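You operate a simulated robot arm through the tools that you are given. There is no shell and no other tool. Be economical: measure what you need, move in short steps, check, and stop when the job is done.

You are at the controls of a simulated robot arm. One attempt, no reset.

TASK
Close the flask of red water with the green stopper and rock it at top speed till even.
Fine: stop the mixer once the streaks are gone; the flask stays on the plate.
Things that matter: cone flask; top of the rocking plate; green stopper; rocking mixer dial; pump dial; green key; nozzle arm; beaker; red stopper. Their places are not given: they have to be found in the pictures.

It is judged by the outcome, as a careful person would: the job done as asked, and still so three seconds after it is handed in. It fails if anything else is knocked over, pushed out of place, dropped, spilled or broken. A push-on lid holds only when it is set on centred and level and pressed home; a screw cap is set on level and turned clockwise until tight.

THE ROBOT
A 7-joint arm with a two-finger parallel gripper, fixed in place. Base frame: the origin is at the foot of the arm, x ahead of it, y to its left, z up. Readings come in m, rad, newtons and seconds.
With the tool pointing down near the work surface it reaches from about 0.24 to 0.68 m from the base axis. Its first joint turns from -1.152 to 1.152 rad. Payload 2.4 kg.
Tool frame: the origin (TCP) lies between the finger pads and is the grasp point; the fingertips stand 0.03 m ahead of it; z points along the fingers, y is the line along which they close. The gripper opens to 0.094 m. The fingers are 0.028 m wide and 0.01 m thick; the gripper's body (0.05 by 0.096 m) begins 0.055 m behind the TCP.
Orientation is told as [roll, pitch, yaw] about the base's x, y, z axes, in that order, counted from this pose: with the fingers straight down and closing along the base's y, the tool's x points along the base's -x, its y along +y and its z along -z.

THE INTERFACE
- The arm moves only by the tool play_rows. Its arguments are lists of equal length, an entry for each row: "offset": the shift along the tool's x, y, z in units of 25 mm (1.0 is 25 mm), a list of three; "turn": the turn, a rotation vector about the tool's x, y, z in units of 6 degrees (1.0 is 6 degrees), a list of three; "grip": the opening in per cent of the stroke, from 0 (shut) to 100 (fully open). In form: {"offset": [[dx, dy, dz], ...], "turn": [[rx, ry, rz], ...], "grip": [grip, ...]}. A call has 1 to 10 rows; each row shifts and turns the commanded pose from where the row before left it, along the tool's axes as they then stand. A call with a number of a shift or a turn outside -1 to 1 is refused whole. Rows are played at 5 a second. More than 0.05 m and 0.15 rad between two rows, or a gripper value outside its range, and nothing of the call is played. Where a pose cannot be reached the arm comes as near as it can. A force on the tool above 70 N (or 10 N above the force at the start of the call, whichever is more), or a blocked arm, ends the call early, and 0.2 s more pass. Each finger travels about 0.153 m/s and halts on what it meets, pressing with about 41 N; the grip force reading is that of the motor and also rises with nothing between the fingers. The clock runs only during rows and for 0.2 s after the last one: add rows that do not move to give the fingers time. The reply holds the time, the measured pose of the TCP, the force on the tool along the base axes, the opening and the grip force, in the units named above and with some noise.
- Cameras (640 x 400 px; columns grow to the right, rows downward): "scene" is fixed at [0.0482, 0.4736, 1.4533]; the picture's right is [-0.58, -0.82, 0.00], its down [-0.45, 0.32, -0.84] and it looks along [0.68, -0.48, -0.55] (base axes); focal length 218 px, centre (320, 200). "wrist" rides on the gripper at [-0.037, 0, -0.058] in the tool frame; the picture's right is [0.00, -1.00, 0.00], its down [0.97, 0.00, -0.24] and it looks along [0.24, 0.00, 0.97] (tool axes); focal length 218 px, centre (320, 200).
- camera(camera): a new picture of that camera. The clock stands still meanwhile.
- probe_pixels(camera, pixels): there is no depth. For up to 12 entries [column, row, z] of the newest picture of that camera ("zoom" is the newest enlarged one), the place [x, y] in the base frame at which the ray of that pixel passes the height z, good to about 0.003 m, but the place of the scene camera against the robot may be out by one fixed shift of up to 0.025 m in any direction. The clock stands still meanwhile.
- close_up(camera, box): a new picture of the part [left, top, right, bottom] of that camera's present view, enlarged. The clock stands still meanwhile.
- close_job(): hands the job in; it is judged then, once.

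Go step by step. Measure first, check grasps and placings, and put right what went wrong. The budget is 80 turns and 34 pictures, counting those below and the enlarged ones. Unless the task says otherwise, let go and move clear before handing in, and close with one line.

The tools are called after "Emit:" by a JSON object that holds its "api" and its "payload". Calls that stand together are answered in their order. play_rows: Moves the arm, as the interface text tells. Its arguments: {"type":"object","properties":{"offset":{"type":"array","items":{"type":"array","items":{"type":"number"}}},"turn":{"type":"array","items":{"type":"array","items":{"type":"number"}}},"grip":{"type":"array","items":{"type":"number"}}},"required":["offset","turn","grip"]} The other tools are called the same way: camera (camera) takes a picture; probe_pixels (camera, pixels) gives the place at which the rays of pixels pass given heights; close_up (camera, box) takes an enlarged picture of a part of a camera's view; close_job () hands the job in.

At the start:

```text
time_s: 0.0
position: [0.3558, 0.1193, 1.257]
tool_rot: [0.0, 0.0, 0.002]
force: [0.6, 0.8, 0.5]
finger_gap: 0.094
finger_force: 0.0
```

scene: 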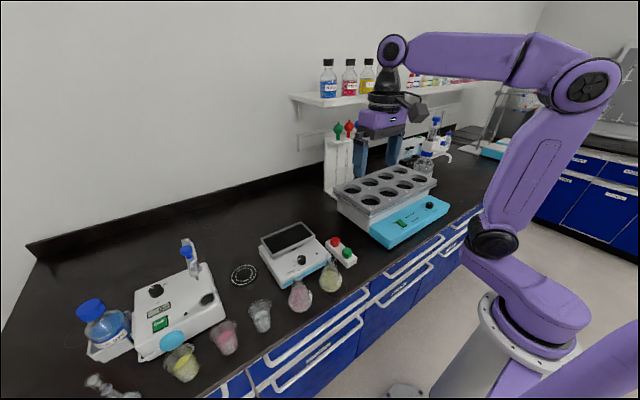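
wrist: 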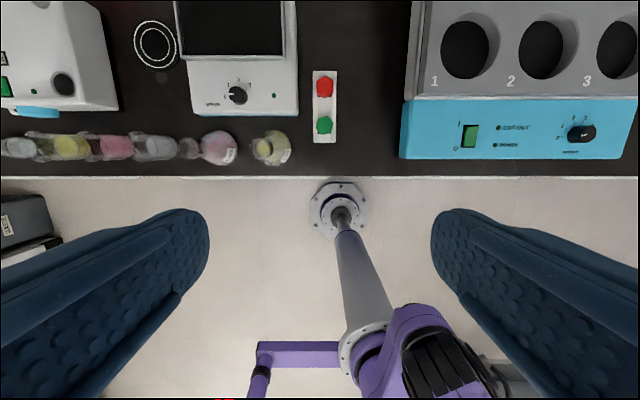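

The scene shows two cone flasks near (301,297) and (330,277), a plate device with a dial near (292,255) and a stopper rack at (341,252). I'll enlarge these first.

Emit:
{"api": "close_up", "payload": {"camera": "scene", "box": [220, 210, 380, 330]}}

Emit:
{"api": "close_up", "payload": {"camera": "wrist", "box": [120, 0, 360, 180]}}

Emit:
{"api": "close_up", "payload": {"camera": "scene", "box": [70, 230, 280, 400]}}

```text
3.33 times, centred on (300, 270) of scene
```

zoom: 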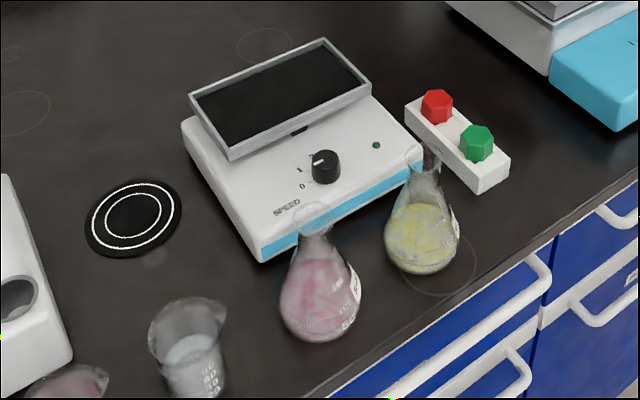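

```text
2.22 times, centred on (240, 90) of wrist
```

zoom: 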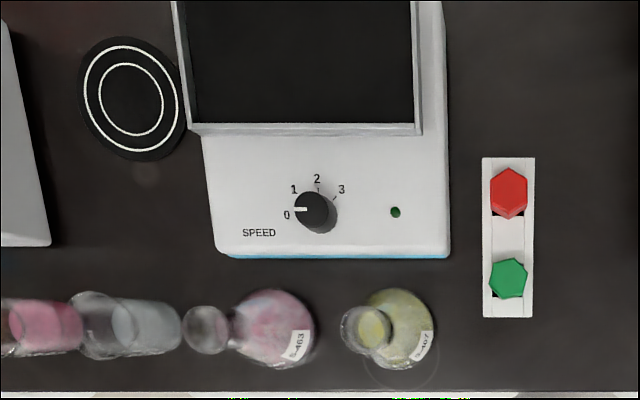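

```text
2.35 times, centred on (175, 315) of scene
```

zoom: 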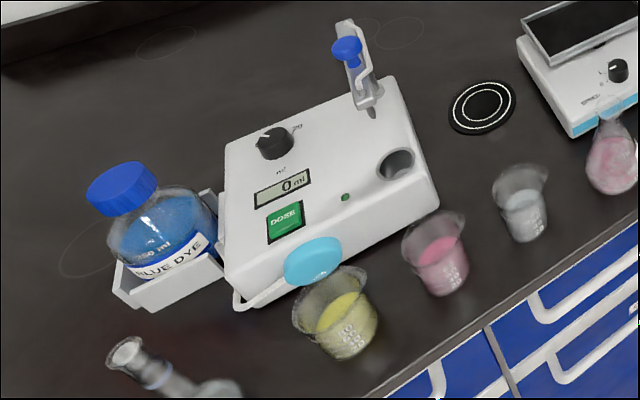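

The red flask, green stopper and the SPEED dial (0–3, now at 0) are identified. I'll probe them from both cameras at several heights.

Emit:
{"api": "probe_pixels", "payload": {"camera": "wrist", "pixels": [[324, 125, 0.85], [324, 125, 0.9], [325, 80, 0.9], [218, 148, 0.85], [195, 147, 0.95], [237, 95, 0.92], [155, 44, 0.85], [180, 49, 0.93], [298, 49, 0.93], [270, 148, 0.85], [313, 143, 0.87], [336, 143, 0.87]]}}

Emit:
{"api": "probe_pixels", "payload": {"camera": "scene", "pixels": [[339.2, 245.7, 0.9], [339.2, 245.7, 0.92], [329.1, 236.5, 0.9], [301, 291, 0.87], [299, 264, 0.95], [301, 251.5, 0.92], [253, 264.5, 0.85], [253, 264.5, 0.86], [277, 249, 0.93], [312.5, 232, 0.93], [325.5, 280, 0.87], [313, 233, 0.95]]}}

```text
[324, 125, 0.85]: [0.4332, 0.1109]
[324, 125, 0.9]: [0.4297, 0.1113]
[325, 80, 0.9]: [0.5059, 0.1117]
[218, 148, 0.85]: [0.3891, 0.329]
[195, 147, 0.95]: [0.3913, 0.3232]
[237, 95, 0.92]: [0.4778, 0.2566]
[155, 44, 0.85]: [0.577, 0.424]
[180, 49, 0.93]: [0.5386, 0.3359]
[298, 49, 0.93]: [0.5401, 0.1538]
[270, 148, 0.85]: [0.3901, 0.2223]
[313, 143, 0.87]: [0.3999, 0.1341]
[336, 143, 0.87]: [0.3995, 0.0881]
```

```text
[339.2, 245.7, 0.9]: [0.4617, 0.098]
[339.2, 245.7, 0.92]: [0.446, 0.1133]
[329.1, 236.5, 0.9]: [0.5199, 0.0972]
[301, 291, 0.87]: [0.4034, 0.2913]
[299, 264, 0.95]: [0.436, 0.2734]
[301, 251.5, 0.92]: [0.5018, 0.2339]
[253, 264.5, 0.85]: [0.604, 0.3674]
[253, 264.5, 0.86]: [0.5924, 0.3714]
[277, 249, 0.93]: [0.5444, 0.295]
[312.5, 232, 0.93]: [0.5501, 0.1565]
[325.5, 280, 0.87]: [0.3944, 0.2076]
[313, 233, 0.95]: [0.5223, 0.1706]
```

The zoom picture has a different left edge than I assumed, so I correct the scene pixels (green stopper (347,252.5), flask mouth (298,275)) and probe again.

Emit:
{"api": "probe_pixels", "payload": {"camera": "scene", "pixels": [[347.1, 252.6, 0.9], [347.1, 252.6, 0.92], [335.1, 241.8, 0.9], [300, 306, 0.85], [298.2, 275.4, 0.95], [298.2, 275.4, 0.97], [301.5, 259.5, 0.92], [244, 275.4, 0.85], [330.7, 256.5, 0.95], [330.7, 256.5, 0.97], [273, 258, 0.93], [315.5, 235.4, 0.95]]}}

Emit:
{"api": "probe_pixels", "payload": {"camera": "wrist", "pixels": [[189.7, 148.5, 0.95], [189.7, 148.5, 0.97], [260.4, 148.5, 0.95], [260.4, 148.5, 0.97], [237, 94, 0.9], [237, 94, 0.94], [324.8, 124.8, 0.92], [154.6, 44, 0.85], [180.6, 60, 0.93], [286, 60, 0.93]]}}

```text
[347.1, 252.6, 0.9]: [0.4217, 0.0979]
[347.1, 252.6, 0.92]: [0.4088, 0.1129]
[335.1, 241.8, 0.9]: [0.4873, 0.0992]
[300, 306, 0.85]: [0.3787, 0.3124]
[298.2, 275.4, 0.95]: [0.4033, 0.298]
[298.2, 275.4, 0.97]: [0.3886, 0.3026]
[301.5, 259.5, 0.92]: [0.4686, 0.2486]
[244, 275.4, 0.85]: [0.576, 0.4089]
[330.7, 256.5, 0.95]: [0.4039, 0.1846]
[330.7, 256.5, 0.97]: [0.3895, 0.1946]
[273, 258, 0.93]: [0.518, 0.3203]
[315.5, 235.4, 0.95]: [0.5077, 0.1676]
```

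```text
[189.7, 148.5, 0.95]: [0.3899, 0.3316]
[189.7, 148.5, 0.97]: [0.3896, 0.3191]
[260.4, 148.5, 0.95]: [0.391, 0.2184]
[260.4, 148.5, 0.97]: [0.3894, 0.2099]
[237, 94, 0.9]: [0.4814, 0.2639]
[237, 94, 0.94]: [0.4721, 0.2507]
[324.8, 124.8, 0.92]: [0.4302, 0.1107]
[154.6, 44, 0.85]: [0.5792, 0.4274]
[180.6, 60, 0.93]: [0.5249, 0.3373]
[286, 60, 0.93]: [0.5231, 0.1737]
```

The two cameras agree on the flask mouth at about (0.389, 0.319, 0.97) and the green stopper at about (0.43, 0.111), with a scene shift of about (0.003, 0.018). I'll move above the stopper to z≈1.05 for a closer look.

Emit:
{"api": "play_rows", "payload": {"offset": [[-0.33, -0.033, 0.92], [-0.33, -0.033, 0.92], [-0.33, -0.033, 0.92], [-0.33, -0.033, 0.92], [-0.33, -0.033, 0.92], [-0.33, -0.033, 0.92], [-0.33, -0.033, 0.92], [-0.33, -0.033, 0.92], [-0.33, -0.033, 0.92], [0, 0, 0]], "turn": [[0, 0, 0], [0, 0, 0], [0, 0, 0], [0, 0, 0], [0, 0, 0], [0, 0, 0], [0, 0, 0], [0, 0, 0], [0, 0, 0], [0, 0, 0]], "grip": [100, 100, 100, 100, 100, 100, 100, 100, 100, 100]}}

Emit:
{"api": "camera", "payload": {"camera": "wrist"}}

Emit:
{"api": "camera", "payload": {"camera": "scene"}}

```text
time_s: 2.2
position: [0.4306, 0.1124, 1.0493]
tool_rot: [0.0, 0.0, 0.0]
force: [-0.2, 0.2, 0.0]
finger_gap: 0.0941
finger_force: 0.1
```

```text
28 pictures are left
```

wrist: 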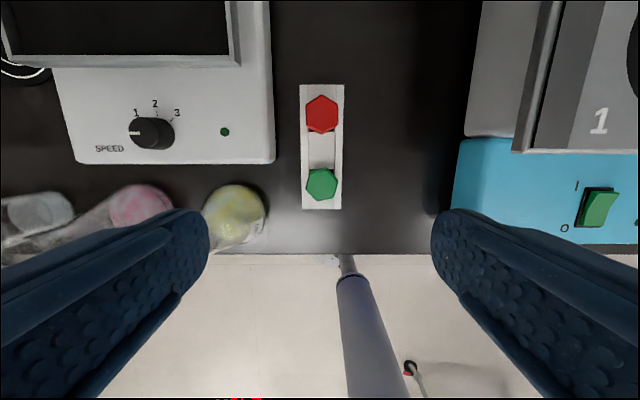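

```text
27 pictures are left
```

scene: 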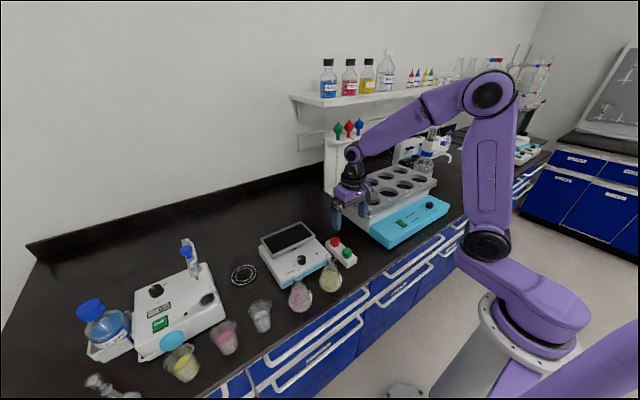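

The green stopper head sits at (321,184) with the rack around it (column 301–344). I'll probe its head, the rack, the dial and plate from here.

Emit:
{"api": "probe_pixels", "payload": {"camera": "wrist", "pixels": [[321, 182, 0.9], [321, 182, 0.91], [306, 182, 0.9], [337, 182, 0.9], [321, 168, 0.9], [321, 201, 0.88], [301, 209, 0.87], [341, 209, 0.87], [301, 85, 0.87], [146, 132, 0.92], [232, 65, 0.94], [322, 111, 0.9]]}}

Emit:
{"api": "close_up", "payload": {"camera": "wrist", "box": [280, 80, 370, 220]}}

Emit:
{"api": "close_up", "payload": {"camera": "scene", "box": [315, 225, 365, 275]}}

```text
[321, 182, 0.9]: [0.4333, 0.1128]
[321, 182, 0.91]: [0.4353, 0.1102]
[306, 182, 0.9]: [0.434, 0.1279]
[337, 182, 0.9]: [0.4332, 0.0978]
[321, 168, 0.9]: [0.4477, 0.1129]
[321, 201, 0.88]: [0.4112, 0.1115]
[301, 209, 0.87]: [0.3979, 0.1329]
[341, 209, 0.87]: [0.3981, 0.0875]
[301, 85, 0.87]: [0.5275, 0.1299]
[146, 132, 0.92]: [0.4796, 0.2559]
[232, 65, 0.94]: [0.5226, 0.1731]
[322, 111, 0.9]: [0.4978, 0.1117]
```

```text
2.86 times, centred on (325, 150) of wrist
```

zoom: 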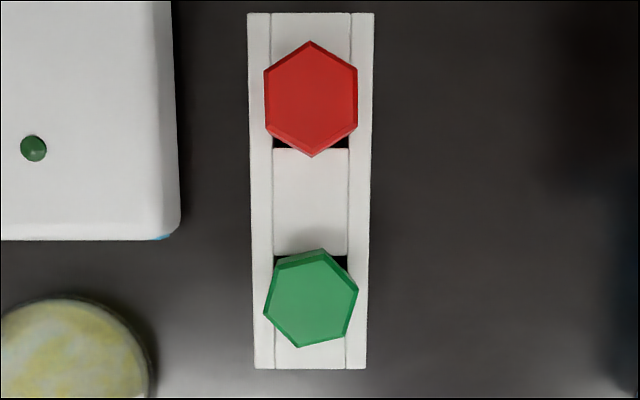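

```text
8.00 times, centred on (340, 250) of scene
```

zoom: 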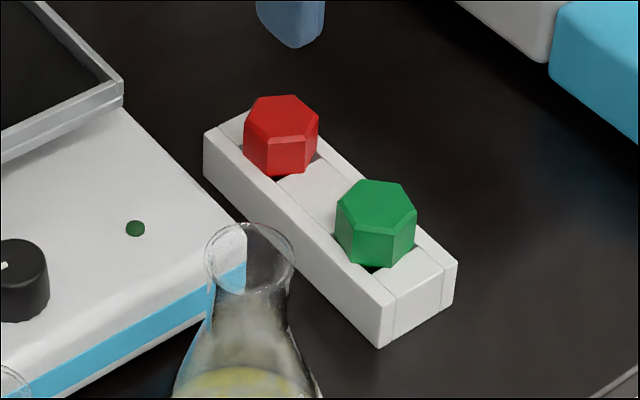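

The hex head's flats are turned about 15° from the tool's axes. I need the rack-top height, so I probe its near-left top corner, scene (347.9,262.8) against wrist (301,209).

Emit:
{"api": "probe_pixels", "payload": {"camera": "scene", "pixels": [[347.9, 262.8, 0.87], [347.9, 262.8, 0.88], [347.9, 262.8, 0.89], [347.25, 268.3, 0.85], [347, 251, 0.9], [347, 251, 0.91], [347, 251, 0.92], [343, 256.5, 0.88]]}}

Emit:
{"api": "probe_pixels", "payload": {"camera": "wrist", "pixels": [[301.5, 209.5, 0.87], [301.5, 209.5, 0.88], [301.5, 209.5, 0.89], [322, 184, 0.9], [322, 184, 0.91], [322, 184, 0.92]]}}

```text
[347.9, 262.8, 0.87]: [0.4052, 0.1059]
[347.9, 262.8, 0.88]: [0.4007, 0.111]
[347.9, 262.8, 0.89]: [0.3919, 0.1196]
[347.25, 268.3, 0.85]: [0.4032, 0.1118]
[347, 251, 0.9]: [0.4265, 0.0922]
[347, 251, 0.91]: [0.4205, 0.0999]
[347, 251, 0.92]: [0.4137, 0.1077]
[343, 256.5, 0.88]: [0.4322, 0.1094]
```

```text
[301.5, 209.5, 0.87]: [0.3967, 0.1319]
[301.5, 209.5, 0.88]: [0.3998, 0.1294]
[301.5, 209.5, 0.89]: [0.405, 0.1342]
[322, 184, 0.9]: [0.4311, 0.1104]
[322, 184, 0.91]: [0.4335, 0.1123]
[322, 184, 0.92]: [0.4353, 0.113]
```

The rack top works out at z≈0.88 and the head top at about 0.90, centred at (0.4315, 0.111). I'll turn 15°, descend to z≈0.955 with the fingers partly closed, and check.

Emit:
{"api": "play_rows", "payload": {"offset": [[-0.03, -0.05, 0.8], [0, 0, 0.9], [0, 0, 0.9], [0, 0, 0.9], [0, 0, 0]], "turn": [[0, 0, 0], [0, 0, 0.83], [0, 0, 0.83], [0, 0, 0.83], [0, 0, 0]], "grip": [60, 60, 60, 60, 60]}}

Emit:
{"api": "camera", "payload": {"camera": "wrist"}}

```text
time_s: 3.4
position: [0.4318, 0.1103, 0.962]
tool_rot: [0.0, -0.001, -0.262]
force: [-0.5, 0.4, 0.6]
finger_gap: 0.0562
finger_force: 0.1
```

```text
24 pictures are left
```

wrist: 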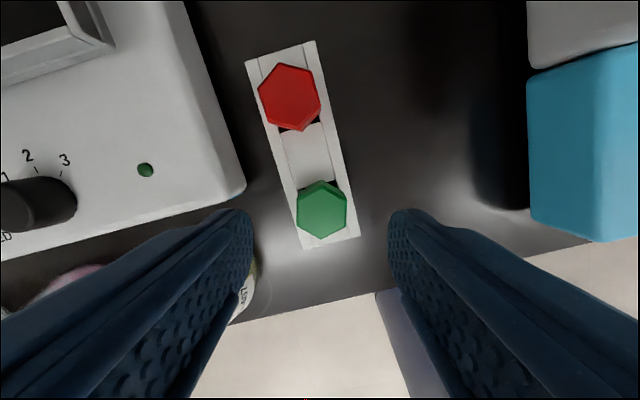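

The hex flats are now vertical in view and the head (322,210) lies midway between the fingers. I'll descend to z≈0.914 and close.

Emit:
{"api": "play_rows", "payload": {"offset": [[0, 0, 0.7], [0, 0, 0.7], [0, 0, 0.52], [0, 0, 0], [0, 0, 0], [0, 0, 0], [0, 0, 0]], "turn": [[0, 0, 0], [0, 0, 0], [0, 0, 0], [0, 0, 0], [0, 0, 0], [0, 0, 0], [0, 0, 0]], "grip": [60, 60, 60, 60, 5, 5, 5]}}

Emit:
{"api": "camera", "payload": {"camera": "wrist"}}

```text
time_s: 5.0
position: [0.4325, 0.1092, 0.9147]
tool_rot: [0.002, -0.002, -0.26]
force: [-0.5, 0.6, 0.9]
finger_gap: 0.0262
finger_force: 40.9
```

```text
23 pictures are left
```

wrist: 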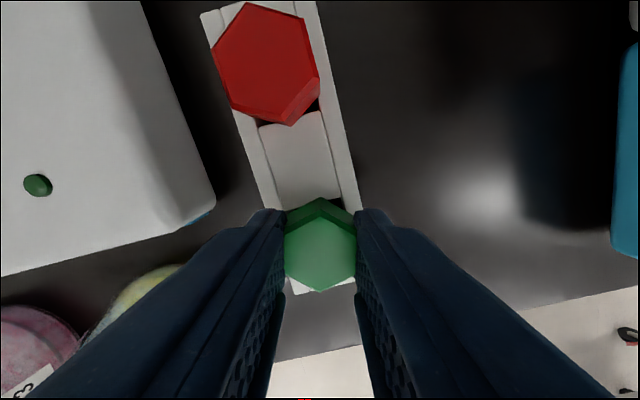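

The fingers stopped at 26 mm on the hex head. I'll lift straight up 0.15 m, and probe the head centre relative to the TCP.

Emit:
{"api": "probe_pixels", "payload": {"camera": "wrist", "pixels": [[320, 253, 0.9], [320, 216, 0.9], [320, 290, 0.9]]}}

Emit:
{"api": "play_rows", "payload": {"offset": [[0, 0, -0.4], [0, 0, -0.8], [0, 0, -0.8], [0, 0, -0.8], [0, 0, -0.8], [0, 0, -0.8], [0, 0, -0.8], [0, 0, -0.8], [0, 0, 0]], "turn": [[0, 0, 0], [0, 0, 0], [0, 0, 0], [0, 0, 0], [0, 0, 0], [0, 0, 0], [0, 0, 0], [0, 0, 0], [0, 0, 0]], "grip": [5, 5, 5, 5, 5, 5, 5, 5, 5]}}

Emit:
{"api": "camera", "payload": {"camera": "wrist"}}

Emit:
{"api": "close_up", "payload": {"camera": "scene", "box": [270, 200, 390, 320]}}

```text
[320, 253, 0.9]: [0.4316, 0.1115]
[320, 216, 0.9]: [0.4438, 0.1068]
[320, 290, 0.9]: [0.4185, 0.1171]
```

```text
time_s: 7.0
position: [0.4314, 0.11, 1.0641]
tool_rot: [0.002, 0.0, -0.261]
force: [0.0, -0.5, -0.5]
finger_gap: 0.0257
finger_force: 41.0
```

```text
22 pictures are left
```

wrist: 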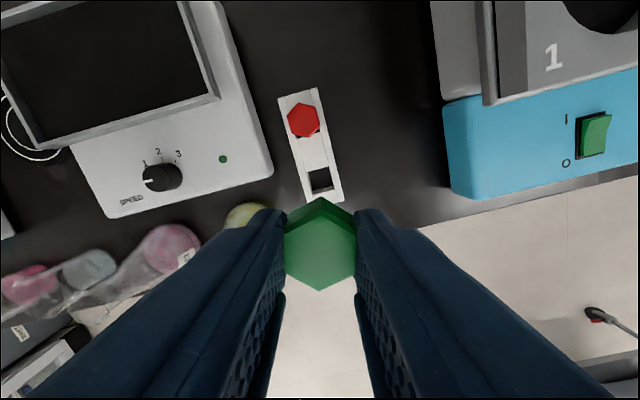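

```text
3.33 times, centred on (330, 260) of scene
```

zoom: 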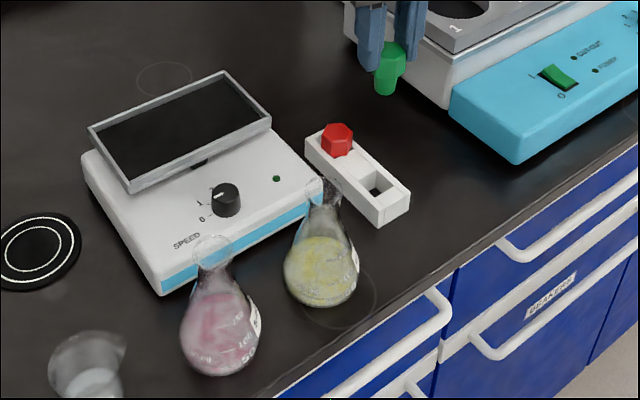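

The stopper is out of its seat and held straight. I'll undo the yaw, rise to z≈1.09 and travel toward the red flask, standing a bit short in x so the mouth stays visible.

Emit:
{"api": "play_rows", "payload": {"offset": [[0, 0, -0.35], [0, 0, -0.35], [0, 0, -0.35], [0.5, 1, 0], [0.5, 1, 0], [0.5, 1, 0], [0.5, 1, 0], [0.5, 1, 0], [0.5, 1, 0], [0.5, 1, 0]], "turn": [[0, 0, -0.83], [0, 0, -0.83], [0, 0, -0.83], [0, 0, 0], [0, 0, 0], [0, 0, 0], [0, 0, 0], [0, 0, 0], [0, 0, 0], [0, 0, 0]], "grip": [5, 5, 5, 5, 5, 5, 5, 5, 5, 5]}}

Emit:
{"api": "play_rows", "payload": {"offset": [[0, 0.7, 0], [0, 0.66, 0], [0, 0, 0]], "turn": [[0, 0, 0], [0, 0, 0], [0, 0, 0]], "grip": [5, 5, 5]}}

Emit:
{"api": "camera", "payload": {"camera": "wrist"}}

```text
time_s: 9.2
position: [0.3443, 0.2859, 1.0909]
tool_rot: [0.0, -0.002, -0.002]
force: [0.1, 0.3, 0.2]
finger_gap: 0.0257
finger_force: 41.1
```

```text
time_s: 10.0
position: [0.3443, 0.3202, 1.0902]
tool_rot: [0.0, 0.0, 0.001]
force: [-0.3, -0.5, 0.1]
finger_gap: 0.0259
finger_force: 40.4
```

```text
20 pictures are left
```

wrist: 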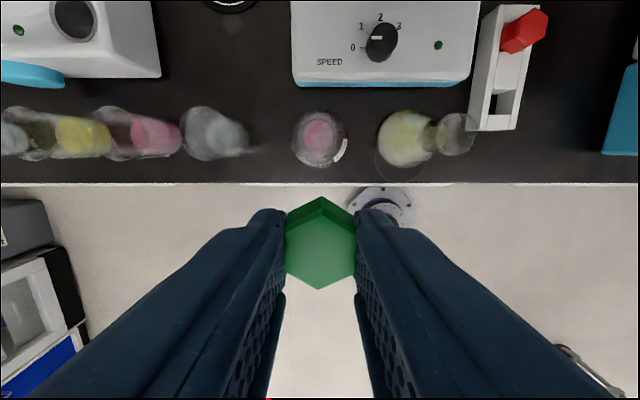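

The red flask is now nearly below the camera at (319,139). I'll enlarge it to find the mouth ring.

Emit:
{"api": "close_up", "payload": {"camera": "wrist", "box": [270, 95, 370, 195]}}

```text
4.00 times, centred on (320, 145) of wrist
```

zoom: 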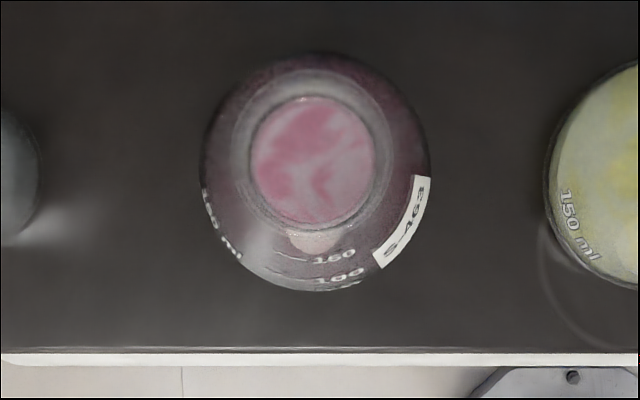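

The mouth's inner ring spans zoom 250–377 × 96–226, centre about (313,158). I'll probe it at candidate rim heights.

Emit:
{"api": "probe_pixels", "payload": {"camera": "zoom", "pixels": [[313, 160, 0.96], [313, 160, 0.97], [313, 160, 0.98], [315, 152, 0.97], [250, 160, 0.97], [377, 160, 0.97], [313, 96, 0.97], [313, 226, 0.97], [200, 170, 0.86], [431, 170, 0.86], [238, 152, 0.97], [392, 152, 0.97]]}}

Emit:
{"api": "close_up", "payload": {"camera": "wrist", "box": [300, 115, 350, 165]}}

```text
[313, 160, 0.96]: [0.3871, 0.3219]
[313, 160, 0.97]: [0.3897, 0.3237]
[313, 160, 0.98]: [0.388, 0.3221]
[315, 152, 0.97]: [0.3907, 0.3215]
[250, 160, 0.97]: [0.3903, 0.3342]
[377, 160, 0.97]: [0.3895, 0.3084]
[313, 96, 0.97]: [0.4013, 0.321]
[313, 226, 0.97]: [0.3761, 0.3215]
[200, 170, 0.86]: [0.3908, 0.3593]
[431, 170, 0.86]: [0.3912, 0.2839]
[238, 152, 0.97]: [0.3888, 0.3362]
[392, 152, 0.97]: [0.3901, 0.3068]
```

```text
8.00 times, centred on (325, 140) of wrist
```

zoom: 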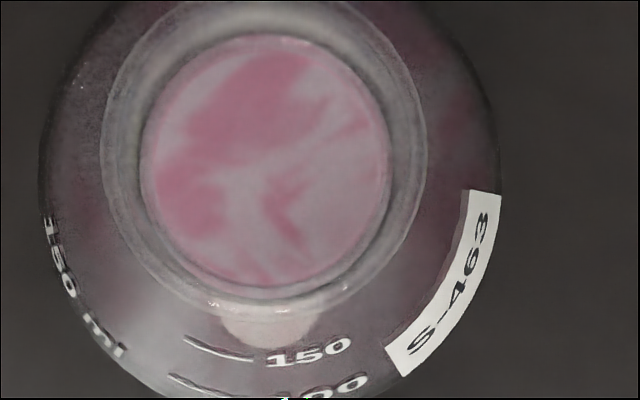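

The rim's outer edge spans columns 100–428 in this zoom, centred near (264,155). A final probe averages out the noise.

Emit:
{"api": "probe_pixels", "payload": {"camera": "zoom", "pixels": [[264, 155, 0.97], [264, 155, 0.97], [264, 155, 0.97], [264, 155, 0.965], [264, 155, 0.975], [264, 316, 0.97], [264, 316, 0.97], [268, 165, 0.94], [268, 165, 0.95], [268, 165, 0.96]]}}

```text
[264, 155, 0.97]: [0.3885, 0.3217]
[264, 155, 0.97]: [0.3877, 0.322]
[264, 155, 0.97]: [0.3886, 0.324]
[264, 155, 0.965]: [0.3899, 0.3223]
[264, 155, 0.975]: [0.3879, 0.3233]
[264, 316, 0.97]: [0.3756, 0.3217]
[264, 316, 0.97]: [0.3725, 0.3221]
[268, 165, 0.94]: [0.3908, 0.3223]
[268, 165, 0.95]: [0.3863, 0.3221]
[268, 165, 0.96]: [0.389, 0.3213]
```

The mouth centre is (0.389, 0.322) with the rim near z 0.97. I'll move directly over it and lower to z≈1.035, then check from the scene camera.

Emit:
{"api": "play_rows", "payload": {"offset": [[-0.9, 0.04, 0], [-0.88, 0.04, 0], [0, 0, 0.7], [0, 0, 0.7], [0, 0, 0.7], [0, 0, 0]], "turn": [[0, 0, 0], [0, 0, 0], [0, 0, 0], [0, 0, 0], [0, 0, 0], [0, 0, 0]], "grip": [5, 5, 5, 5, 5, 5]}}

Emit:
{"api": "close_up", "payload": {"camera": "scene", "box": [260, 230, 340, 320]}}

```text
time_s: 11.4
position: [0.3883, 0.3212, 1.037]
tool_rot: [-0.001, -0.001, 0.0]
force: [0.2, -0.3, -0.6]
finger_gap: 0.0258
finger_force: 40.7
```

```text
4.44 times, centred on (300, 275) of scene
```

zoom: 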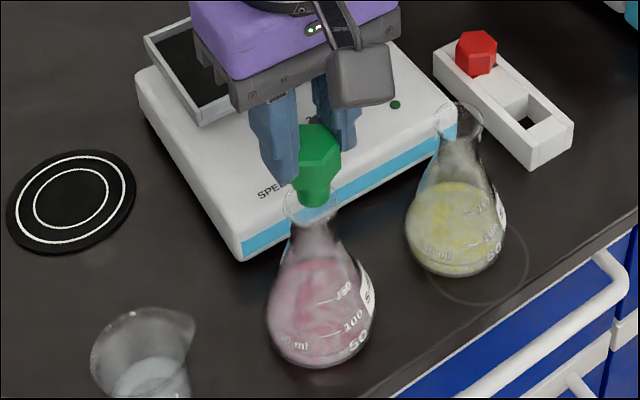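

The plug bottom appears just above the mouth, but perhaps a little right of the neck axis (plug col 316, mouth col 312). I'll enlarge more to judge that.

Emit:
{"api": "close_up", "payload": {"camera": "scene", "box": [280, 250, 320, 290]}}

Emit:
{"api": "close_up", "payload": {"camera": "wrist", "box": [240, 130, 400, 300]}}

```text
10.00 times, centred on (300, 270) of scene
```

zoom: 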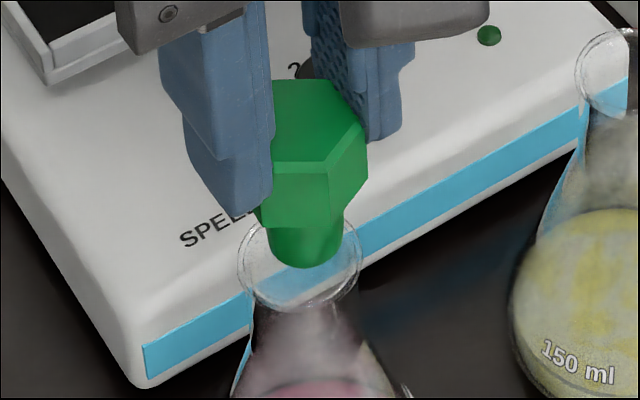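

```text
2.35 times, centred on (320, 215) of wrist
```

zoom: 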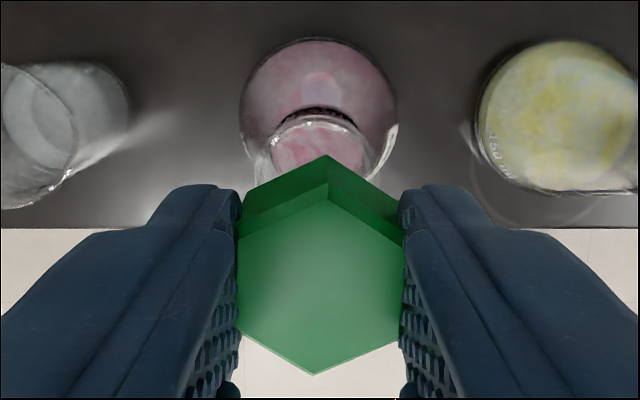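

In y the stopper is centred on the neck (wrist zoom 320 vs 319); in the scene it sits about 1.4 mm right, which means about +2 mm in x. I'll correct that and lower in small steps.

Emit:
{"api": "play_rows", "payload": {"offset": [[-0.07, 0, 0], [0, 0, 0.2], [0, 0, 0.2], [0, 0, 0.2], [0, 0, 0]], "turn": [[0, 0, 0], [0, 0, 0], [0, 0, 0], [0, 0, 0], [0, 0, 0]], "grip": [5, 5, 5, 5, 5]}}

Emit:
{"api": "close_up", "payload": {"camera": "scene", "box": [280, 250, 320, 290]}}

```text
time_s: 12.6
position: [0.3913, 0.3208, 1.023]
tool_rot: [0.001, 0.0, 0.001]
force: [0.5, -0.7, 0.5]
finger_gap: 0.0256
finger_force: 40.5
```

```text
10.00 times, centred on (300, 270) of scene
```

zoom: 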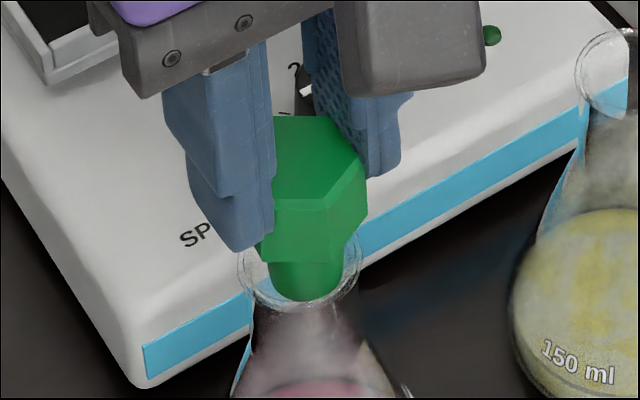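

The plug tip is now at the rim plane, roughly 1.5 mm right of the mouth centre (306 vs 300). I'll shift about +1 mm in y and +0.7 mm in x and keep lowering gently, watching the force.

Emit:
{"api": "play_rows", "payload": {"offset": [[-0.03, 0.045, 0], [0, 0, 0.2], [0, 0, 0.15], [0, 0, 0]], "turn": [[0, 0, 0], [0, 0, 0], [0, 0, 0], [0, 0, 0]], "grip": [5, 5, 5, 5]}}

Emit:
{"api": "close_up", "payload": {"camera": "scene", "box": [280, 250, 320, 290]}}

```text
time_s: 13.6
position: [0.3904, 0.3215, 1.0141]
tool_rot: [-0.001, 0.0, -0.002]
force: [-0.5, -0.6, 0.3]
finger_gap: 0.0259
finger_force: 41.1
```

```text
10.00 times, centred on (300, 270) of scene
```

zoom: 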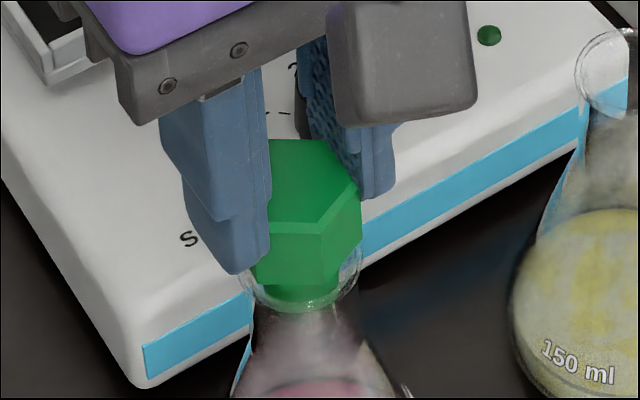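

The plug is now centred (about 301) and inside the mouth with no side force. I'll continue down in 3 mm steps and press.

Emit:
{"api": "play_rows", "payload": {"offset": [[0, 0, 0.12], [0, 0, 0.12], [0, 0, 0.12], [0, 0, 0]], "turn": [[0, 0, 0], [0, 0, 0], [0, 0, 0], [0, 0, 0]], "grip": [5, 5, 5, 5]}}

```text
time_s: 14.6
position: [0.3926, 0.3224, 1.0068]
tool_rot: [0.002, 0.001, -0.001]
force: [-0.6, 0.2, 15.6]
finger_gap: 0.0255
finger_force: 40.8
```

Contact: 15.6 N upward with little side force. I'll press further.

Emit:
{"api": "play_rows", "payload": {"offset": [[0, 0, 0.08], [0, 0, 0.08], [0, 0, 0]], "turn": [[0, 0, 0], [0, 0, 0], [0, 0, 0]], "grip": [5, 5, 5]}}

Emit:
{"api": "close_up", "payload": {"camera": "scene", "box": [280, 250, 320, 290]}}

```text
time_s: 15.4
position: [0.3916, 0.3228, 1.0005]
tool_rot: [-0.001, -0.001, -0.001]
force: [2.9, 1.0, 12.0]
finger_gap: 0.0257
finger_force: 41.1
```

```text
10.00 times, centred on (300, 270) of scene
```

zoom: 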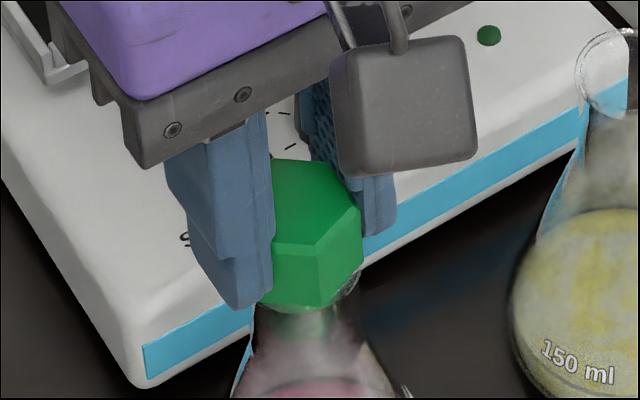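

The stopper went in another few mm with 12 N; the head looks very slightly tipped, with a small side force. I'll open the fingers slightly, back off upward and look before pressing home from above.

Emit:
{"api": "play_rows", "payload": {"offset": [[0, 0, 0], [0, 0, 0], [0, 0, -0.8], [0, 0, -1], [0.3, 0, -1], [0.3, 0, -0.5], [0, 0, 0]], "turn": [[0, 0, 0], [0, 0, 0], [0, 0, 0], [0, 0, 0], [0, 0, 0], [0, 0, 0], [0, 0, 0]], "grip": [45, 45, 45, 45, 45, 45, 45]}}

Emit:
{"api": "close_up", "payload": {"camera": "scene", "box": [280, 250, 320, 290]}}

Emit:
{"api": "close_up", "payload": {"camera": "wrist", "box": [270, 120, 370, 220]}}

```text
time_s: 17.0
position: [0.3756, 0.3232, 1.0851]
tool_rot: [0.0, 0.002, 0.001]
force: [-0.3, -0.4, 0.0]
finger_gap: 0.0423
finger_force: 0.1
```

```text
10.00 times, centred on (300, 270) of scene
```

zoom: 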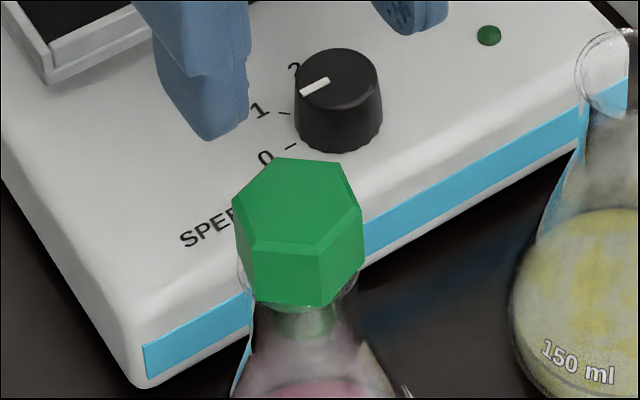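

```text
4.00 times, centred on (320, 170) of wrist
```

zoom: 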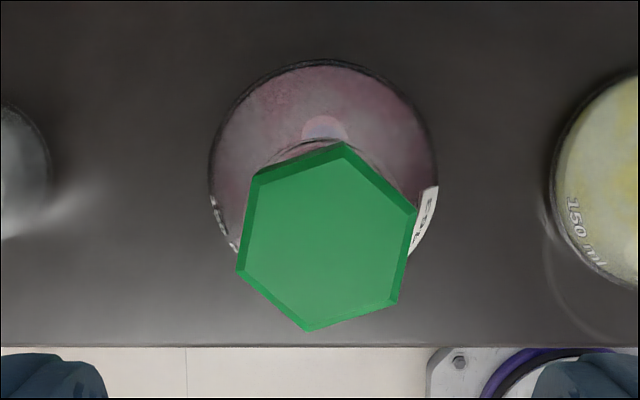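

The stopper is seated in the mouth and looks level, only yawed a little. I'll shut the fingers, go directly over it, and press home with the fingertips from above.

Emit:
{"api": "play_rows", "payload": {"offset": [[-0.62, -0.04, 0], [0, 0, 0], [0, 0, 0.8], [0, 0, 0.8], [0, 0, 0.5], [0, 0, 0.15], [0, 0, 0.15], [0, 0, 0.15], [0, 0, 0]], "turn": [[0, 0, 0], [0, 0, 0], [0, 0, 0], [0, 0, 0], [0, 0, 0], [0, 0, 0], [0, 0, 0], [0, 0, 0], [0, 0, 0]], "grip": [0, 0, 0, 0, 0, 0, 0, 0, 0]}}

```text
time_s: 19.0
position: [0.3908, 0.3214, 1.0202]
tool_rot: [0.0, -0.002, 0.001]
force: [-0.5, -0.7, 5.4]
finger_gap: 0.0
finger_force: 33.1
```

Fingertips are just touching the stopper top at tip height 0.990. I'll press.

Emit:
{"api": "play_rows", "payload": {"offset": [[0, 0, 0.1], [0, 0, 0.1], [0, 0, 0.1], [0, 0, 0]], "turn": [[0, 0, 0], [0, 0, 0], [0, 0, 0], [0, 0, 0]], "grip": [0, 0, 0, 0]}}

```text
time_s: 19.8
position: [0.3917, 0.3234, 1.0186]
tool_rot: [0.01, -0.01, 0.0]
force: [-4.4, -3.5, 20.7]
finger_gap: 0.0
finger_force: 33.0
stopped in row 3: the force on the tool passed its limit (the readings are from after the stop); the commanded pose is now the measured one
```

The force went past 70 N with almost no travel, so the stopper is home. I'll back off and check level.

Emit:
{"api": "play_rows", "payload": {"offset": [[0, 0, -0.8], [0, 0, -1], [0.4, 0, -1], [0.4, 0, -0.5], [0, 0, 0]], "turn": [[0.1, 0.1, 0], [0, 0, 0], [0, 0, 0], [0, 0, 0], [0, 0, 0]], "grip": [50, 50, 50, 50, 50]}}

Emit:
{"api": "close_up", "payload": {"camera": "scene", "box": [280, 250, 320, 310]}}

Emit:
{"api": "camera", "payload": {"camera": "wrist"}}

```text
time_s: 21.0
position: [0.3734, 0.3242, 1.1007]
tool_rot: [-0.002, 0.001, 0.001]
force: [0.4, 0.2, 0.9]
finger_gap: 0.0469
finger_force: 0.1
```

```text
6.67 times, centred on (300, 280) of scene
```

zoom: 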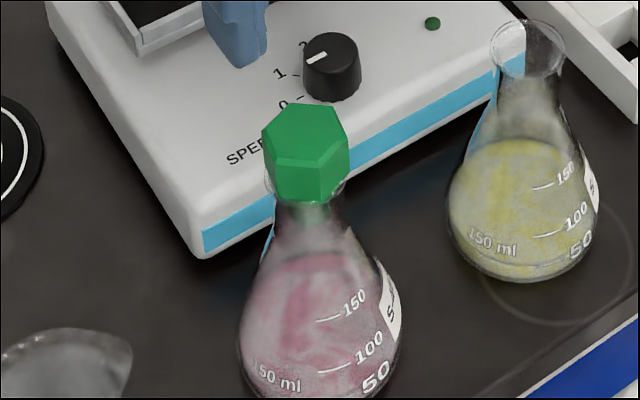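

```text
8 pictures are left
```

wrist: 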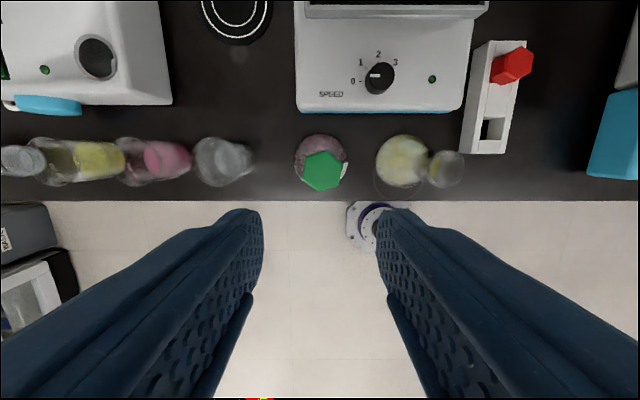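

The stopper sits level on the rim at wrist (323,171). Next I need the plate's shape and height, so I'll move above the rocking plate and take one wrist picture.

Emit:
{"api": "play_rows", "payload": {"offset": [[0, 0, -0.66], [-0.78, -0.46, -0.66], [-0.78, -0.46, -0.66], [-0.78, -0.46, -0.66], [-0.78, -0.46, -0.66], [-0.78, -0.46, -0.66], [-0.78, -0.46, 0], [0, 0, 0]], "turn": [[0, 0, 0], [0, 0, 0], [0, 0, 0], [0, 0, 0], [0, 0, 0], [0, 0, 0], [0, 0, 0], [0, 0, 0]], "grip": [100, 100, 100, 100, 100, 100, 100, 100]}}

Emit:
{"api": "camera", "payload": {"camera": "wrist"}}

```text
time_s: 22.8
position: [0.4897, 0.2542, 1.199]
tool_rot: [-0.002, 0.001, 0.001]
force: [-0.1, -0.6, -0.5]
finger_gap: 0.0939
finger_force: 0.0
```

```text
7 pictures are left
```

wrist: 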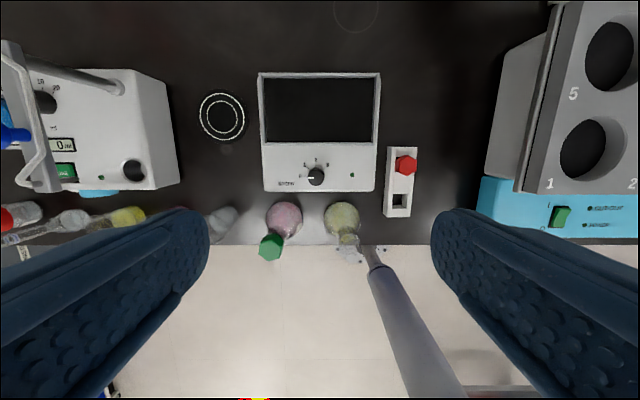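

The plate spans wrist (258–380, 73–145). I'll probe its corners from both cameras to get height and tilt.

Emit:
{"api": "probe_pixels", "payload": {"camera": "wrist", "pixels": [[258, 73, 0.93], [258, 73, 0.96], [380, 73, 0.93], [380, 73, 0.96], [261, 143, 0.93], [261, 143, 0.95], [377, 143, 0.93], [377, 143, 0.95], [316, 176, 0.9], [316, 176, 0.92], [271, 247, 0.99], [222, 116, 0.85]]}}

Emit:
{"api": "probe_pixels", "payload": {"camera": "scene", "pixels": [[261, 238, 0.93], [261, 238, 0.96], [301.6, 222, 0.93], [301.6, 222, 0.96], [273, 257, 0.92], [273, 257, 0.94], [315, 236.4, 0.92], [315, 236.4, 0.94], [303.2, 255.5, 0.9], [303.2, 255.5, 0.92], [297.7, 263, 0.88], [297.7, 263, 0.9]]}}

```text
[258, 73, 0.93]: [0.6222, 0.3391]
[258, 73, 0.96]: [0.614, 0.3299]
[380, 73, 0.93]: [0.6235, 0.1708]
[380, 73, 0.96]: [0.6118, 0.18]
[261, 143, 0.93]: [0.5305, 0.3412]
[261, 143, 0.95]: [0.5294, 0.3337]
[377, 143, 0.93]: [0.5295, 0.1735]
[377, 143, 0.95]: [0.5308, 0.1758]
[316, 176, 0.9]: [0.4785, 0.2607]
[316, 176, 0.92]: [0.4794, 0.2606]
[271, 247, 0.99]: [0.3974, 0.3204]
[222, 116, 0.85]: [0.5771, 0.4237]
```

```text
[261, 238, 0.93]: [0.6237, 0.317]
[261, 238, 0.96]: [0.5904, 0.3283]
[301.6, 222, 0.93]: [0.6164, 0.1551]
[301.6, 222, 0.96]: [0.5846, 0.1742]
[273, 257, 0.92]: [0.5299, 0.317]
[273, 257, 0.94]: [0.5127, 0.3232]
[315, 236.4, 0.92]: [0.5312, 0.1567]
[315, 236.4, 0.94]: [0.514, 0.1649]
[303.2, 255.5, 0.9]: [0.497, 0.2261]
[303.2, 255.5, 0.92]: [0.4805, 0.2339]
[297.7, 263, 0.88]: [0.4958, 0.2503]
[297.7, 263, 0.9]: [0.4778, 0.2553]
```

The plate is level: rim top about z 0.927, x 0.530–0.623, y 0.172–0.339, centre (0.577, 0.256); the flask will fit there. I return above the red flask with the gripper open to 56 mm.

Emit:
{"api": "play_rows", "payload": {"offset": [[0.786, 0.542, 0], [0.786, 0.542, 0], [0.786, 0.542, 0], [0.786, 0.542, 0], [0.786, 0.542, 0], [0, 0, 0.9], [0, 0, 0.9], [0, 0, 0.9], [0, 0, 0.9], [0, 0, 0]], "turn": [[0, 0, 0], [0, 0, 0], [0, 0, 0], [0, 0, 0], [0, 0, 0], [0, 0, 0], [0, 0, 0], [0, 0, 0], [0, 0, 0], [0, 0, 0]], "grip": [60, 60, 60, 60, 60, 60, 60, 60, 60, 60]}}

```text
time_s: 25.0
position: [0.3923, 0.3232, 1.1086]
tool_rot: [0.0, 0.001, 0.0]
force: [0.4, 0.9, 0.5]
finger_gap: 0.0564
finger_force: 0.0
```

Right over the flask at (0.392, 0.323). I'll descend to z≈0.968 around the neck and rim and close.

Emit:
{"api": "play_rows", "payload": {"offset": [[0, 0, 0.8], [0, 0, 0.8], [0, 0, 0.8], [0, 0, 0.8], [0, 0, 0.8], [0, 0, 0.8], [0, 0, 0.8], [0, 0, 0]], "turn": [[0, 0, 0], [0, 0, 0], [0, 0, 0], [0, 0, 0], [0, 0, 0], [0, 0, 0], [0, 0, 0], [0, 0, 0]], "grip": [60, 60, 60, 60, 60, 60, 60, 60]}}

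Emit:
{"api": "play_rows", "payload": {"offset": [[0, 0, 0], [0, 0, 0], [0, 0, 0]], "turn": [[0, 0, 0], [0, 0, 0], [0, 0, 0]], "grip": [5, 5, 5]}}

```text
time_s: 26.8
position: [0.3914, 0.322, 0.9696]
tool_rot: [-0.001, 0.002, -0.001]
force: [0.4, 0.6, 0.3]
finger_gap: 0.0563
finger_force: 0.1
```

```text
time_s: 27.6
position: [0.3914, 0.3207, 0.9692]
tool_rot: [-0.002, 0.002, -0.001]
force: [0.0, 0.0, 0.1]
finger_gap: 0.0276
finger_force: 41.2
```

The fingers stopped at 27.6 mm, matching the neck. I'll lift 3 cm and check from the scene camera that flask and stopper come together.

Emit:
{"api": "play_rows", "payload": {"offset": [[0, 0, -0.3], [0, 0, -0.45], [0, 0, -0.45], [0, 0, 0]], "turn": [[0, 0, 0], [0, 0, 0], [0, 0, 0], [0, 0, 0]], "grip": [5, 5, 5, 5]}}

Emit:
{"api": "close_up", "payload": {"camera": "scene", "box": [260, 230, 340, 320]}}

```text
time_s: 28.6
position: [0.3909, 0.3213, 0.9995]
tool_rot: [-0.002, 0.002, 0.0]
force: [0.4, -0.7, -1.1]
finger_gap: 0.0279
finger_force: 40.9
```

```text
4.44 times, centred on (300, 275) of scene
```

zoom: 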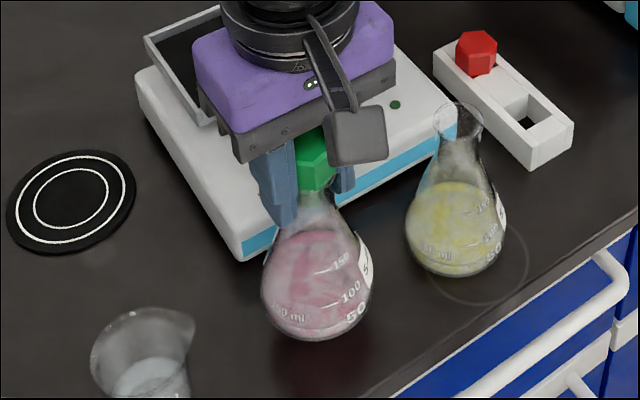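

The flask hangs upright with its stopper seated. I'll raise to z≈1.11 and then travel to above the plate centre.

Emit:
{"api": "play_rows", "payload": {"offset": [[0, 0, -0.7], [0, 0, -0.8], [0, 0, -0.8], [0, 0, -0.8], [0, 0, -0.7], [0, 0, -0.5], [-0.4, -0.14, 0], [-0.7, -0.25, 0], [-0.8, -0.28, 0], [-0.8, -0.28, 0]], "turn": [[0, 0, 0], [0, 0, 0], [0, 0, 0], [0, 0, 0], [0, 0, 0], [0, 0, 0], [0, 0, 0], [0, 0, 0], [0, 0, 0], [0, 0, 0]], "grip": [5, 5, 5, 5, 5, 5, 5, 5, 5, 5]}}

Emit:
{"api": "play_rows", "payload": {"offset": [[-0.8, -0.28, 0], [-0.8, -0.28, 0], [-0.8, -0.28, 0], [-0.8, -0.28, 0], [-0.8, -0.28, 0], [-0.5, -0.18, 0], [-0.24, -0.1, 0], [0, 0, 0]], "turn": [[0, 0, 0], [0, 0, 0], [0, 0, 0], [0, 0, 0], [0, 0, 0], [0, 0, 0], [0, 0, 0], [0, 0, 0]], "grip": [5, 5, 5, 5, 5, 5, 5, 5]}}

```text
time_s: 30.8
position: [0.4586, 0.2976, 1.1066]
tool_rot: [-0.002, 0.002, 0.0]
force: [0.3, 0.3, -0.8]
finger_gap: 0.0276
finger_force: 40.8
```

```text
time_s: 32.6
position: [0.577, 0.2571, 1.1065]
tool_rot: [-0.002, 0.002, 0.0]
force: [-0.2, 0.6, -1.6]
finger_gap: 0.0277
finger_force: 41.0
```

Over the plate centre at (0.577, 0.257). I'll lower to z≈1.05 (flask bottom ≈0.93), then creep down to contact.

Emit:
{"api": "play_rows", "payload": {"offset": [[0, 0, 0.6], [0, 0, 0.7], [0, 0, 0.7], [0, 0, 0.2], [0, 0, 0]], "turn": [[0, 0, 0], [0, 0, 0], [0, 0, 0], [0, 0, 0], [0, 0, 0]], "grip": [5, 5, 5, 5, 5]}}

Emit:
{"api": "camera", "payload": {"camera": "scene"}}

```text
time_s: 33.5
position: [0.5793, 0.2642, 1.0708]
tool_rot: [0.021, -0.028, 0.005]
force: [-2.4, 0.0, 12.3]
finger_gap: 0.0279
finger_force: 41.4
stopped in row 4: the force on the tool passed its limit (the readings are from after the stop); the commanded pose is now the measured one
```

```text
5 pictures are left
```

scene: 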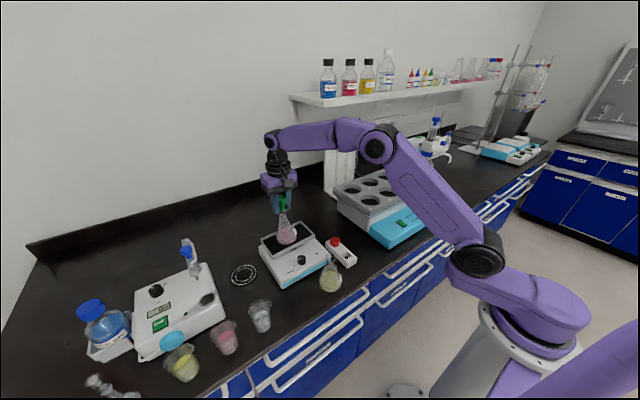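

Contact came early at TCP z 1.071, with the tool tilted about 0.03 rad. I'll take a close look at where the flask base stands.

Emit:
{"api": "close_up", "payload": {"camera": "scene", "box": [250, 190, 330, 290]}}

```text
4.00 times, centred on (290, 240) of scene
```

zoom: 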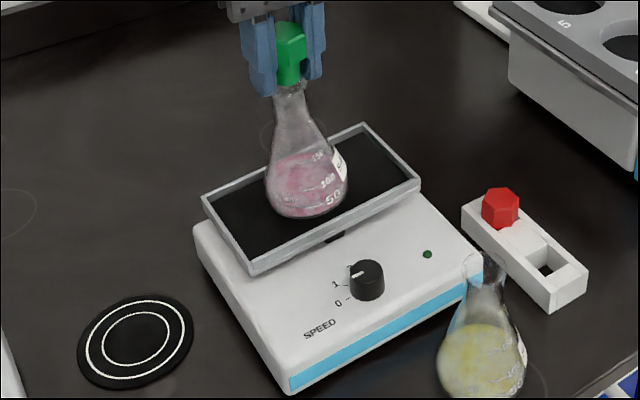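

The base stands inside the tray, centred, so the plate surface is simply higher (~0.95) than I estimated. I'll lift 6 mm, undo the small tilt and y-drift, and set it down gently in 1.5 mm steps.

Emit:
{"api": "play_rows", "payload": {"offset": [[0, 0, -0.25], [0, -0.27, 0], [0, 0, 0], [0, 0, 0]], "turn": [[0, 0, 0], [0.2, 0.27, 0.05], [0, 0, 0], [0, 0, 0]], "grip": [5, 5, 5, 5]}}

```text
time_s: 34.5
position: [0.5785, 0.2566, 1.0744]
tool_rot: [-0.001, 0.006, 0.001]
force: [0.1, 0.4, -1.3]
finger_gap: 0.0276
finger_force: 41.1
```

Emit:
{"api": "play_rows", "payload": {"offset": [[0, 0, 0.06], [0, 0, 0.06], [0, 0, 0]], "turn": [[0, -0.05, 0], [0, 0, 0], [0, 0, 0]], "grip": [5, 5, 5]}}

```text
time_s: 35.3
position: [0.5798, 0.2563, 1.0711]
tool_rot: [-0.001, -0.001, 0.0]
force: [0.0, 0.1, -0.2]
finger_gap: 0.0274
finger_force: 40.8
```

The reading (−0.2 N against −1.3 N hanging) suggests first touch at z≈1.071. I'll continue with small steps.

Emit:
{"api": "play_rows", "payload": {"offset": [[0, 0, 0.05], [0, 0, 0.05], [0, 0, 0]], "turn": [[0, 0, 0], [0, 0, 0], [0, 0, 0]], "grip": [5, 5, 5]}}

```text
time_s: 36.1
position: [0.578, 0.2571, 1.0701]
tool_rot: [0.0, -0.004, 0.002]
force: [-0.6, 1.5, 19.8]
finger_gap: 0.0277
finger_force: 41.0
```

Firm contact now at 20 N, so I'll ease up 1.5 mm, open to 56 mm, wait, then rise straight clear.

Emit:
{"api": "play_rows", "payload": {"offset": [[0, 0, -0.06], [0, 0, 0], [0, 0, 0], [0, 0, 0], [0, 0, -0.4], [0, 0, -0.8], [0, 0, -0.8], [0, 0, -0.8], [0, 0, -0.8], [0, 0, 0]], "turn": [[0, 0, 0], [0, 0, 0], [0, 0, 0], [0, 0, 0], [0, 0, 0], [0, 0, 0], [0, 0, 0], [0, 0, 0], [0, 0, 0], [0, 0, 0]], "grip": [5, 60, 60, 60, 60, 60, 60, 60, 60, 60]}}

```text
time_s: 38.3
position: [0.5784, 0.2572, 1.1607]
tool_rot: [-0.002, -0.001, 0.001]
force: [-0.4, 0.3, -0.2]
finger_gap: 0.0564
finger_force: 0.0
```

The flask is released and the gripper is clear at z 1.16. Next the dial: I'll back off in x and look at it from close above.

Emit:
{"api": "play_rows", "payload": {"offset": [[0.79, 0.02, 0], [0.79, 0.02, 0], [0.79, 0.02, 0], [0.79, 0.02, 0], [0.79, 0, 0], [0.79, 0, 0], [0.79, 0, 0], [0, 0, 0.9], [0, 0, 0.9], [0, 0, 0.9]], "turn": [[0, 0, 0], [0, 0, 0], [0, 0, 0], [0, 0, 0], [0, 0, 0], [0, 0, 0], [0, 0, 0], [0, 0, 0], [0, 0, 0], [0, 0, 0]], "grip": [60, 60, 60, 60, 60, 60, 60, 60, 60, 60]}}

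Emit:
{"api": "camera", "payload": {"camera": "wrist"}}

```text
time_s: 40.5
position: [0.4404, 0.2587, 1.0935]
tool_rot: [-0.002, -0.001, 0.0]
force: [-0.7, 0.2, -0.2]
finger_gap: 0.0563
finger_force: 0.1
```

```text
3 pictures are left
```

wrist: 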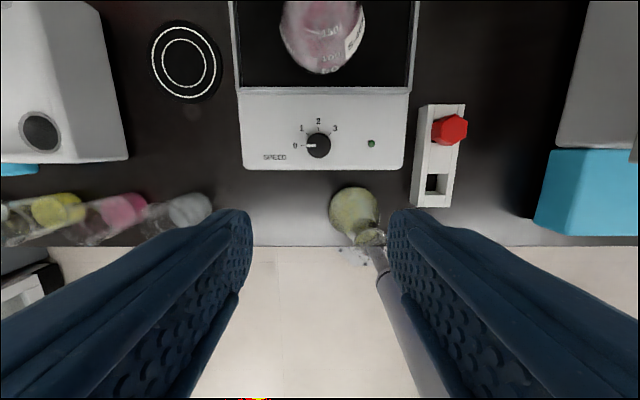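

The flask stands centred on the plate (321,40) and the dial is at (318,145), i.e. about (0.4785, 0.261), pointer at 0; marks 0→3 go 135° clockwise. I'll move over the dial, pre-rotate −90° counter-clockwise, then descend.

Emit:
{"api": "play_rows", "payload": {"offset": [[-0.76, 0.045, 0], [-0.76, 0.045, 0], [0, 0, 0], [0, 0, 0], [0, 0, 0], [0, 0, 0], [0, 0, 0], [0, 0, 0], [0, 0, 0], [0, 0, 0]], "turn": [[0, 0, 0], [0, 0, 0], [0, 0, -1], [0, 0, -1], [0, 0, -1], [0, 0, -1], [0, 0, -1], [0, 0, -1], [0, 0, -1], [0, 0, -1]], "grip": [48, 48, 48, 48, 48, 48, 48, 48, 48, 48]}}

Emit:
{"api": "play_rows", "payload": {"offset": [[0, 0, 0], [0, 0, 0], [0, 0, 0], [0, 0, 0], [0, 0, 0], [0, 0, 0], [0, 0, 0], [0, 0, 0]], "turn": [[0, 0, -1], [0, 0, -1], [0, 0, -1], [0, 0, -1], [0, 0, -1], [0, 0, -1], [0, 0, -1], [0, 0, 0]], "grip": [48, 48, 48, 48, 48, 48, 48, 48]}}

```text
time_s: 42.7
position: [0.4769, 0.2616, 1.0923]
tool_rot: [-0.002, 0.0, 0.839]
force: [0.7, 0.5, -0.5]
finger_gap: 0.0452
finger_force: 0.1
```

```text
time_s: 44.5
position: [0.4786, 0.2605, 1.092]
tool_rot: [0.0, 0.002, 1.572]
force: [-1.0, -0.7, -0.7]
finger_gap: 0.0451
finger_force: 0.1
```

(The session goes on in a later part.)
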